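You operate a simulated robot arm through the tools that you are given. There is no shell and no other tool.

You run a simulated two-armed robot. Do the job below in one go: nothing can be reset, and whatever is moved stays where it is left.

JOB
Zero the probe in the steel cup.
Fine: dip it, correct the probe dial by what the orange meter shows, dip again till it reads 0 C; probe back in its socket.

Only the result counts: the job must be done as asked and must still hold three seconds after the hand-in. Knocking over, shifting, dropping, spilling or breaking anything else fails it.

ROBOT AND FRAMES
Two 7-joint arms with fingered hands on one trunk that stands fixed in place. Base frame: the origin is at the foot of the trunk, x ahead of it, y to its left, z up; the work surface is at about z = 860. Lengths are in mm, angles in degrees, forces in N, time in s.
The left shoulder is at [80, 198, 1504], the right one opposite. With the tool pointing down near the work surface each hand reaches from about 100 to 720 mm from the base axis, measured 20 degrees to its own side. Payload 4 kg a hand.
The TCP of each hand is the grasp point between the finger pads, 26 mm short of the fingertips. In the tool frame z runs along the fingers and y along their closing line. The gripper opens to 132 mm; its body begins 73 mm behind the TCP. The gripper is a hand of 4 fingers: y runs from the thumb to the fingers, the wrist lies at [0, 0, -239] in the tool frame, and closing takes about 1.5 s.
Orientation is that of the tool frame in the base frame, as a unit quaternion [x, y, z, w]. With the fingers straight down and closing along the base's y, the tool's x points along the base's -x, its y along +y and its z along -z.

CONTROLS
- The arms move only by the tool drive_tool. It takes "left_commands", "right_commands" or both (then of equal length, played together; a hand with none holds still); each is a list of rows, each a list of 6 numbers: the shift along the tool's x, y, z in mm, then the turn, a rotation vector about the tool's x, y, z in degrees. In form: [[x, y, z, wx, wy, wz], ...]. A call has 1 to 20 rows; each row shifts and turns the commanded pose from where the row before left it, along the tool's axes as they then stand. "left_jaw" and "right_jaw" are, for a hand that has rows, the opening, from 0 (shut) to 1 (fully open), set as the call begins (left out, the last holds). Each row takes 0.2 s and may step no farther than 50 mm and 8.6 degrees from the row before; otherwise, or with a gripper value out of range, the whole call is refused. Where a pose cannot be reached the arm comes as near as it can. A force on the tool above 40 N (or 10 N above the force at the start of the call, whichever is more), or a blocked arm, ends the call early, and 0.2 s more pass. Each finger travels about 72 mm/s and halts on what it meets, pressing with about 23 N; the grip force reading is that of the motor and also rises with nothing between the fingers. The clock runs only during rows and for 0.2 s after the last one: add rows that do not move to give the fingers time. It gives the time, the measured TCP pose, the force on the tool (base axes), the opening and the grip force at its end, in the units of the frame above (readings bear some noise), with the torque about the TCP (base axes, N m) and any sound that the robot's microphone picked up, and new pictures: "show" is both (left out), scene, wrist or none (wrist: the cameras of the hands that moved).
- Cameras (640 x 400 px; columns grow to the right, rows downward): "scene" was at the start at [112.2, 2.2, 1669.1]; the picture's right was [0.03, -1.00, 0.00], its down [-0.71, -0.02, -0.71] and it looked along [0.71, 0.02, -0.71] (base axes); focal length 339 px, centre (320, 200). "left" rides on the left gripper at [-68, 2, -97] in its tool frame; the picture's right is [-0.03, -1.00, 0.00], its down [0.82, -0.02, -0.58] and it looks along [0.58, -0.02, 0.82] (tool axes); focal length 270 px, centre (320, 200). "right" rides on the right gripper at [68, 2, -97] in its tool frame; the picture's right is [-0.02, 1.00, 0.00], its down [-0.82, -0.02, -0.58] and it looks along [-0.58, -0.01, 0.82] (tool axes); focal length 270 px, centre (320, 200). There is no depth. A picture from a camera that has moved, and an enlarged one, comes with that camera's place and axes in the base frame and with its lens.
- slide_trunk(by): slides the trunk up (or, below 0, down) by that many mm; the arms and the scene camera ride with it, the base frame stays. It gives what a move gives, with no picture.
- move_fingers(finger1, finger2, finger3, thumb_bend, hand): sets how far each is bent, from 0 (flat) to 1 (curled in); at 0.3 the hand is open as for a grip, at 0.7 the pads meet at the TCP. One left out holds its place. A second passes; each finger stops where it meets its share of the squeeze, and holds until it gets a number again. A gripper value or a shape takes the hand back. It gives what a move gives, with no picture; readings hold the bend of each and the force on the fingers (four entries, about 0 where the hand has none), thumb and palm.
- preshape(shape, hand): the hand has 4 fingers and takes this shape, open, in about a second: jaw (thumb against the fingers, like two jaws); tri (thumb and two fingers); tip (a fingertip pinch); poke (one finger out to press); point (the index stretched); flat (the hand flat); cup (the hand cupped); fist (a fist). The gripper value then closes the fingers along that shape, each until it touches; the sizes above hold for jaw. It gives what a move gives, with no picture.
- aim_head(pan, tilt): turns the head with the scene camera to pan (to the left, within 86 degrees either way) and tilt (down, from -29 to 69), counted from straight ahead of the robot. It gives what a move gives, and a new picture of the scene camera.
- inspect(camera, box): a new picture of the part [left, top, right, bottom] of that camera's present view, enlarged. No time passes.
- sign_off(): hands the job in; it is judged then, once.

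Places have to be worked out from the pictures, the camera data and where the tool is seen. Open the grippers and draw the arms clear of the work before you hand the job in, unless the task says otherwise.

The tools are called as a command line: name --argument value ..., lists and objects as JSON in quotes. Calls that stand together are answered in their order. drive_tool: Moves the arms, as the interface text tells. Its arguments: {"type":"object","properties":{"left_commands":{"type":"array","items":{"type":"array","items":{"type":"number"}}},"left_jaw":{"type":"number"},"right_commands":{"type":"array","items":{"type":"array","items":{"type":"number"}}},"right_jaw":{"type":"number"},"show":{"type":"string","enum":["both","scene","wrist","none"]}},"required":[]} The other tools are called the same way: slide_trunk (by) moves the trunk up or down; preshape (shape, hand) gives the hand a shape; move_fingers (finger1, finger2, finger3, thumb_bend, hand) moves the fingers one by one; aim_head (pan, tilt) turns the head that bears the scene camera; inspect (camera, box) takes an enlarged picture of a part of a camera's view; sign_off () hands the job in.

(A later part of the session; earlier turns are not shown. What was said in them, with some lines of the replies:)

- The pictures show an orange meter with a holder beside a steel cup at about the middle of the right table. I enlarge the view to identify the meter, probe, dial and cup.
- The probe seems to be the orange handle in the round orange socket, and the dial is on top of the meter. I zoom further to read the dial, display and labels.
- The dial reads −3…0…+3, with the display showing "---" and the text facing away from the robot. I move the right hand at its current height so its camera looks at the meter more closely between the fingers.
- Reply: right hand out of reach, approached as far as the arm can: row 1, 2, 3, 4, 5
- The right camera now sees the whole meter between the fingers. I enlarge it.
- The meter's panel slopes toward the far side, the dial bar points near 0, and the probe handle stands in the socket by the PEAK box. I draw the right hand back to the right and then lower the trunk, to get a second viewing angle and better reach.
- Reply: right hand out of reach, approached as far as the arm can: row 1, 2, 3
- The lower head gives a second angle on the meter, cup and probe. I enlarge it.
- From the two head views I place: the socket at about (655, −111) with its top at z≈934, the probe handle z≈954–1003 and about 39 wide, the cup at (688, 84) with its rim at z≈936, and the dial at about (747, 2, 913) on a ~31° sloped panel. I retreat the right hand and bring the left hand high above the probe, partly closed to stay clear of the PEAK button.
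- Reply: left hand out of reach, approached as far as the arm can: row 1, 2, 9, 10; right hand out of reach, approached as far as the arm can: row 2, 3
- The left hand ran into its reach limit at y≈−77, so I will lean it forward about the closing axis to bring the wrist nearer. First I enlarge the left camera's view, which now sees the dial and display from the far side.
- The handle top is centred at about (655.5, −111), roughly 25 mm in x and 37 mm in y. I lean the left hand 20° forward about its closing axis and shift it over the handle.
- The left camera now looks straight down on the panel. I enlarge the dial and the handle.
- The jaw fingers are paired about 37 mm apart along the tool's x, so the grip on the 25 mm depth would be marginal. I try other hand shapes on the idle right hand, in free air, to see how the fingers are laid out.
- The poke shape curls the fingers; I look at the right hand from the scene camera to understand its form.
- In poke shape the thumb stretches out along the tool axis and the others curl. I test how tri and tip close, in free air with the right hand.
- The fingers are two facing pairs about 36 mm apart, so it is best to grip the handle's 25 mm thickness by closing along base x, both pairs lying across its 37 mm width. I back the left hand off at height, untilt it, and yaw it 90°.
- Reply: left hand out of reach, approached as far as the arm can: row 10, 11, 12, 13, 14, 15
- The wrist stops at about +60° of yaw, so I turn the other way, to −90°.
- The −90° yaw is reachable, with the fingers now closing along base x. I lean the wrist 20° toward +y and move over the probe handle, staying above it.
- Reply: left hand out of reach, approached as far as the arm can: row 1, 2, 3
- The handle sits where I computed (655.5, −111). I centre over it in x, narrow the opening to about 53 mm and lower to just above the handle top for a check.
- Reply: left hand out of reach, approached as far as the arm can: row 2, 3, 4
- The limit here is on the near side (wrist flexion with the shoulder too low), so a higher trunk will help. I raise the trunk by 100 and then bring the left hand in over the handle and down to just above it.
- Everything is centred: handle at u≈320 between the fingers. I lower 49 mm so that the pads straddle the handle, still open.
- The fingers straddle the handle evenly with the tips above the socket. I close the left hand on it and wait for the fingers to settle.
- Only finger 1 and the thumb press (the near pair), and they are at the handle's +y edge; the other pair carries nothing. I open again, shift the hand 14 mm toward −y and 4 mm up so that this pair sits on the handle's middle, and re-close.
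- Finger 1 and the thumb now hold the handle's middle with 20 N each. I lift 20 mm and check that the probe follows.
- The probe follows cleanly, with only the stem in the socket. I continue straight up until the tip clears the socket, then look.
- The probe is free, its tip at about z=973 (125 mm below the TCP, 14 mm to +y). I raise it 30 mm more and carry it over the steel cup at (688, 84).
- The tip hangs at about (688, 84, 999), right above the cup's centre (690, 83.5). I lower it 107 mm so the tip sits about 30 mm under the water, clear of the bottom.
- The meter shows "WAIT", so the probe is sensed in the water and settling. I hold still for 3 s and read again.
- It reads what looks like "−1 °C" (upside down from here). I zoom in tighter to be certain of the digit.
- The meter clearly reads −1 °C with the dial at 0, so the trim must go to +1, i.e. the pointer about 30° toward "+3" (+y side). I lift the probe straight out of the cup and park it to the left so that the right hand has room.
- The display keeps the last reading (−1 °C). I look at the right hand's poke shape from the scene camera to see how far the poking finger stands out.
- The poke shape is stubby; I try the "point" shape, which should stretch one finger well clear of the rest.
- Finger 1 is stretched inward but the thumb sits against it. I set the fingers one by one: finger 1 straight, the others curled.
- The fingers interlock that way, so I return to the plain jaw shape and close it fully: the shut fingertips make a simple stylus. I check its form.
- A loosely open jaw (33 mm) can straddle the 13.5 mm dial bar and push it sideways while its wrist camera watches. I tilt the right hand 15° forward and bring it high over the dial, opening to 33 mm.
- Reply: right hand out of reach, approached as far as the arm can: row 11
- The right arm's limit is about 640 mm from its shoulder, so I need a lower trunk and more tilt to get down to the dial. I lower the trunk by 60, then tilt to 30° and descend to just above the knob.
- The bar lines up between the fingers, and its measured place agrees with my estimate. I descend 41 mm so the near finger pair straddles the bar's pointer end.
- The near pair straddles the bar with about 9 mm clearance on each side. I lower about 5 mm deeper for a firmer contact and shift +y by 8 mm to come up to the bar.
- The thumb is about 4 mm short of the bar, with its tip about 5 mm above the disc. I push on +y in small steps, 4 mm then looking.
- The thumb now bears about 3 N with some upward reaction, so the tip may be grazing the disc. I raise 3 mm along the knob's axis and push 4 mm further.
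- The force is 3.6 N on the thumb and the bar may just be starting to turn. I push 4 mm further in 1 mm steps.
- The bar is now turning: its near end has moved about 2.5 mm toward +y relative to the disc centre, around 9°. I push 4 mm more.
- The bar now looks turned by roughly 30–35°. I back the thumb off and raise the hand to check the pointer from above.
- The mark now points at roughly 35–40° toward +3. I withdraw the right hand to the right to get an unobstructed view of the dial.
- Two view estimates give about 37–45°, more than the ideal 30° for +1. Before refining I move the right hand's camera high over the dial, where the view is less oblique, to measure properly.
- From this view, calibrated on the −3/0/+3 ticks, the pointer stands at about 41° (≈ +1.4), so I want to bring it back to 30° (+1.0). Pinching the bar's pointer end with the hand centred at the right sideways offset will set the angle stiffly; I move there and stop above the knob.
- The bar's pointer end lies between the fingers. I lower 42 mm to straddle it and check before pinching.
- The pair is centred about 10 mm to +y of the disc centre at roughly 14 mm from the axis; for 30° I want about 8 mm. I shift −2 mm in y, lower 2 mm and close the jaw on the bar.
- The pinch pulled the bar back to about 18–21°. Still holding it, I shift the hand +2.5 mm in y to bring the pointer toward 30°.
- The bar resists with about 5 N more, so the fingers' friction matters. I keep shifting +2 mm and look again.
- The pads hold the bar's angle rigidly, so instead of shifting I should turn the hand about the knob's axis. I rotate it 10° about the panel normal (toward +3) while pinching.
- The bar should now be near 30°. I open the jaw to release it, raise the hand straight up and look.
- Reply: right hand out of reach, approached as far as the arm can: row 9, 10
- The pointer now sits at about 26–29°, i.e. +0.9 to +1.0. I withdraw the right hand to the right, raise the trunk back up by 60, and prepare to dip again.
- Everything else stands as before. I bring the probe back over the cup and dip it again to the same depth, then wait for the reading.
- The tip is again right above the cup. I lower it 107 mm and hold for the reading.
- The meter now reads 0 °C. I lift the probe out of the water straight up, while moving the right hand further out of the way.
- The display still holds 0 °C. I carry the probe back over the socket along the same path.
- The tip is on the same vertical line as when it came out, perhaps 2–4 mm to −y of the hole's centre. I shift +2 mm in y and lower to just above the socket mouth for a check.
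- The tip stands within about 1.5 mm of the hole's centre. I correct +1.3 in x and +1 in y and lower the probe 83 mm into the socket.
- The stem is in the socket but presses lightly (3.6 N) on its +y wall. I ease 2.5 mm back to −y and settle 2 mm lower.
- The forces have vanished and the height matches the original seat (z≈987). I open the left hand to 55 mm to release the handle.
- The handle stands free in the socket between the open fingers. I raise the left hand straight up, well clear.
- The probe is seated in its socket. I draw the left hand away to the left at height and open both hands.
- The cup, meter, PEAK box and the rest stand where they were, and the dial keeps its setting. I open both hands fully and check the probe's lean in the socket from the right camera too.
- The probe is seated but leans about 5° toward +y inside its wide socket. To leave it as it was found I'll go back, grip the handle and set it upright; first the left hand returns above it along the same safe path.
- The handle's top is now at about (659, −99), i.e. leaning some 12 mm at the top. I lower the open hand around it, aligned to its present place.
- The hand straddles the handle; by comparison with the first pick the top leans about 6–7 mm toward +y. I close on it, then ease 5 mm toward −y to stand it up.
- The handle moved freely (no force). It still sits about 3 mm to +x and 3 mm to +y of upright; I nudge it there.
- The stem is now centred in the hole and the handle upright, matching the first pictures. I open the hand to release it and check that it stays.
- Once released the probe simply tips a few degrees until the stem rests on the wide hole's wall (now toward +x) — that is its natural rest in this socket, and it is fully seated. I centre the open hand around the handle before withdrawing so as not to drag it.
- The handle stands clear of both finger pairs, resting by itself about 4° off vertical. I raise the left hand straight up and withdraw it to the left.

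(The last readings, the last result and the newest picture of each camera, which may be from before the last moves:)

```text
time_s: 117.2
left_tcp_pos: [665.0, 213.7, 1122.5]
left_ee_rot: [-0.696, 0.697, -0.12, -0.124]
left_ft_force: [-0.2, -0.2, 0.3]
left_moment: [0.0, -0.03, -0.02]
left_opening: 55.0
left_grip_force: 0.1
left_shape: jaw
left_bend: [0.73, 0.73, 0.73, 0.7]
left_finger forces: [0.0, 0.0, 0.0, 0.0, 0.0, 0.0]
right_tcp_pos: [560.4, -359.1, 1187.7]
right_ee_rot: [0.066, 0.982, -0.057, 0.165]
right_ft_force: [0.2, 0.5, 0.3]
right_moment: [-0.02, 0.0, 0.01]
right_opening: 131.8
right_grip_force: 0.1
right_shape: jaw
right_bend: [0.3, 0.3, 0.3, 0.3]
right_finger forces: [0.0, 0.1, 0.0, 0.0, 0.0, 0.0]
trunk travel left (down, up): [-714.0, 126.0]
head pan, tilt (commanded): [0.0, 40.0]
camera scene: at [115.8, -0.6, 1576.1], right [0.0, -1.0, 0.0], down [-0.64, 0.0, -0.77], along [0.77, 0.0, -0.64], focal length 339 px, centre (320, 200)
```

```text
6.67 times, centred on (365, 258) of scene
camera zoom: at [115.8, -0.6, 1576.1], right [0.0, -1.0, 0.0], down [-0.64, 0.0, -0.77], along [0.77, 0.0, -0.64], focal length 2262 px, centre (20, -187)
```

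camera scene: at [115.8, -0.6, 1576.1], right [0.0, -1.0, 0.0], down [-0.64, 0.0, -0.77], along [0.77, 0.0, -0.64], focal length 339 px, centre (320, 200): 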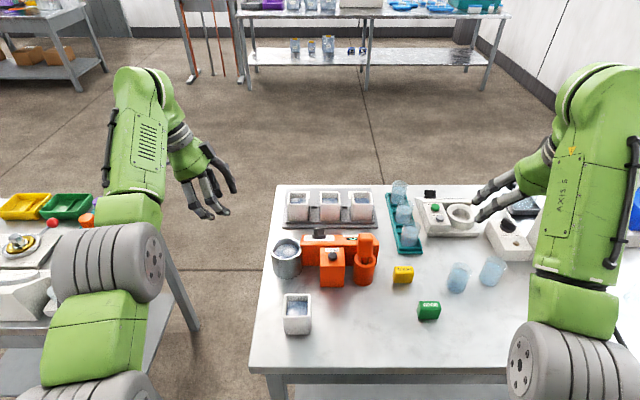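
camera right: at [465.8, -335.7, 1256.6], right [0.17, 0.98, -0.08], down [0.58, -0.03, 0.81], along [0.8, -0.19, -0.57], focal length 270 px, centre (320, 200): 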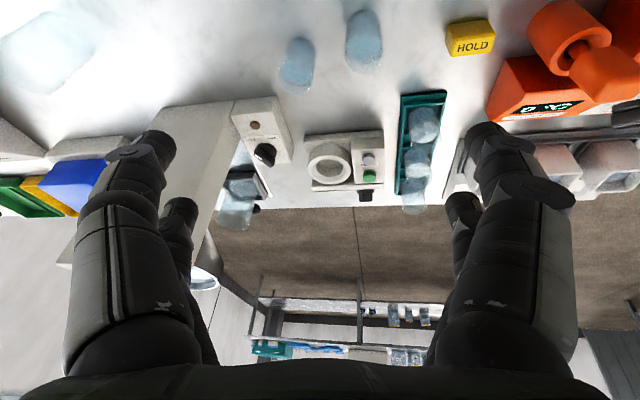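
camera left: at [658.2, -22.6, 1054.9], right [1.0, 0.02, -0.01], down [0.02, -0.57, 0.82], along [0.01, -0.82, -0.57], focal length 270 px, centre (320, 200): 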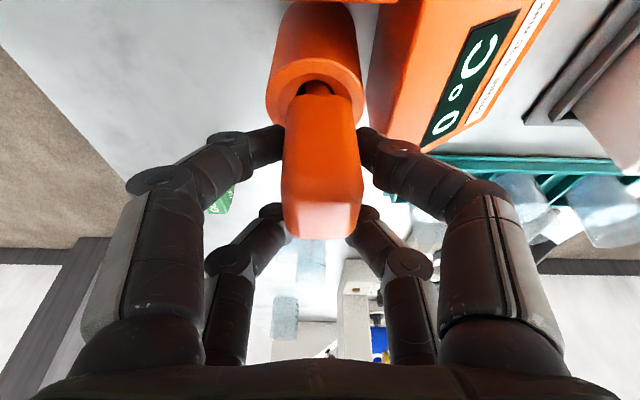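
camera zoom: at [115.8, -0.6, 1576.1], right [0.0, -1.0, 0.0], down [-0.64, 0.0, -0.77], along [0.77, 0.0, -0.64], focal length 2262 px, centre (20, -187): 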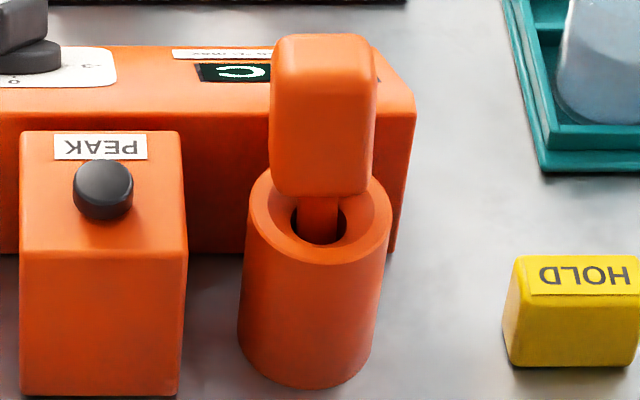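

The probe stands in its socket nearly as at the start, the dial keeps its setting and nothing else has moved. I open the left hand fully (the right is already open) and let things settle.

drive_tool --left_commands '[[0, 0, 0, 0, 0, 0], [0, 0, 0, 0, 0, 0], [0, 0, 0, 0, 0, 0], [0, 0, 0, 0, 0, 0], [0, 0, 0, 0, 0, 0], [0, 0, 0, 0, 0, 0], [0, 0, 0, 0, 0, 0], [0, 0, 0, 0, 0, 0]]' --left_jaw 1.0 --show "scene"

inspect --camera "scene" --box '[300, 218, 380, 268]'

inspect --camera "left" --box '[280, 120, 440, 260]'

```text
time_s: 119.0
left_tcp_pos: [664.7, 213.7, 1121.7]
left_ee_rot: [-0.696, 0.697, -0.121, -0.122]
left_ft_force: [-0.3, -0.1, -0.8]
left_moment: [0.01, 0.03, 0.02]
left_opening: 131.8
left_grip_force: 0.1
left_shape: jaw
left_bend: [0.3, 0.3, 0.3, 0.3]
left_finger forces: [0.0, 0.1, 0.0, 0.1, 0.1, 0.1]
right_tcp_pos: [559.5, -358.4, 1187.9]
right_ee_rot: [0.066, 0.983, -0.057, 0.164]
right_ft_force: [0.1, -0.7, -0.3]
right_moment: [-0.01, 0.01, 0.03]
right_opening: 132.1
right_grip_force: 0.0
right_shape: jaw
right_bend: [0.3, 0.3, 0.3, 0.3]
right_finger forces: [0.1, 0.0, 0.0, 0.1, 0.1, 0.0]
trunk travel left (down, up): [-714.0, 126.0]
head pan, tilt (commanded): [0.0, 40.0]
camera scene: at [115.8, -0.1, 1576.1], right [0.0, -1.0, 0.0], down [-0.64, 0.0, -0.77], along [0.77, 0.0, -0.64], focal length 339 px, centre (320, 200)
```

scene: 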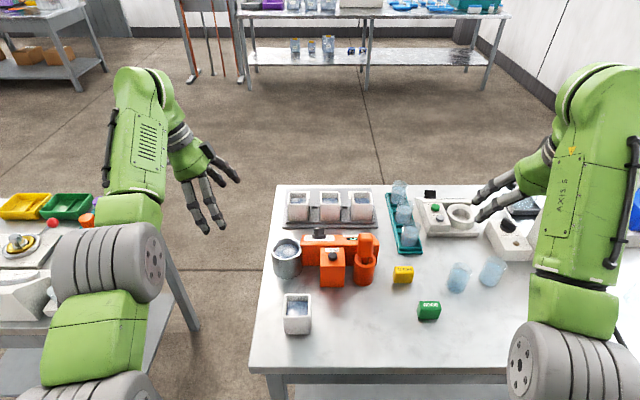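

```text
8.00 times, centred on (340, 243) of scene
camera zoom: at [115.8, -0.1, 1576.1], right [0.0, -1.0, 0.0], down [-0.64, 0.0, -0.77], along [0.77, 0.0, -0.64], focal length 2715 px, centre (160, -144)
```

zoom: 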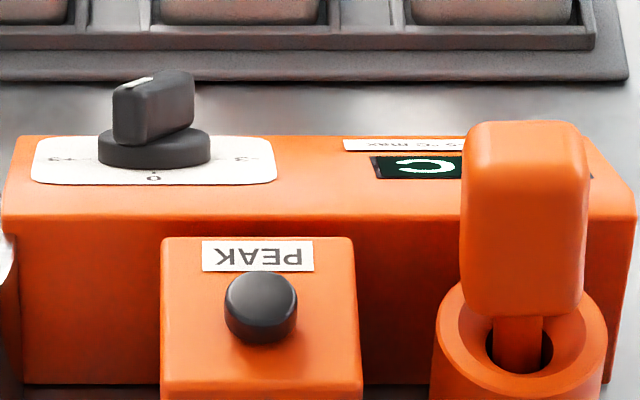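

```text
2.86 times, centred on (360, 190) of left
camera zoom: at [664.7, 309.4, 1190.0], right [1.0, 0.02, -0.01], down [0.02, -0.57, 0.82], along [0.01, -0.82, -0.57], focal length 772 px, centre (206, 229)
```

zoom: 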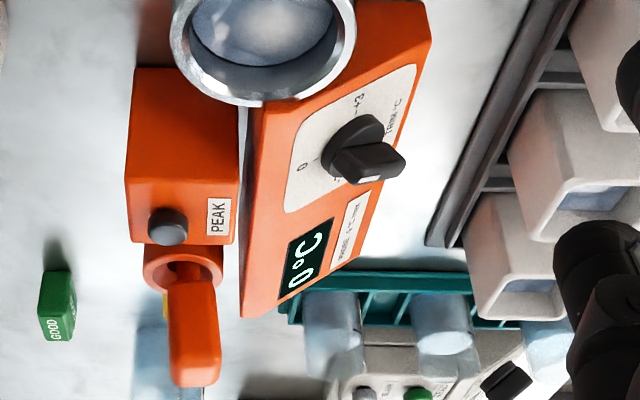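

The left camera confirms the meter shows 0 °C, the trim is set near +1, the probe is back in its socket, and both hands are open and clear. I hand the job in.

sign_off

```text
The job is handed in.
```

The probe now reads 0 °C in the steel cup and is back in its socket. The job is handed in.

- **First dip:** the meter settled at −1 °C with the trim dial at 0.
- **Correction:** I turned the dial toward +3 to roughly +1. By camera estimate the pointer is at about +0.9 to +1.0. My first push overshot to about +1.4, so I brought it back.
- **Second dip:** the meter read 0 °C and was still showing it at hand-in.
- **Probe:** it is fully seated, but it leans about 4° because the socket hole is wider than the stem. I tried once to stand it upright, and it tipped back against the hole's wall.

In the last pictures nothing else looks moved or spilled, and I did not touch the PEAK button. Both hands are open and clear of the work.
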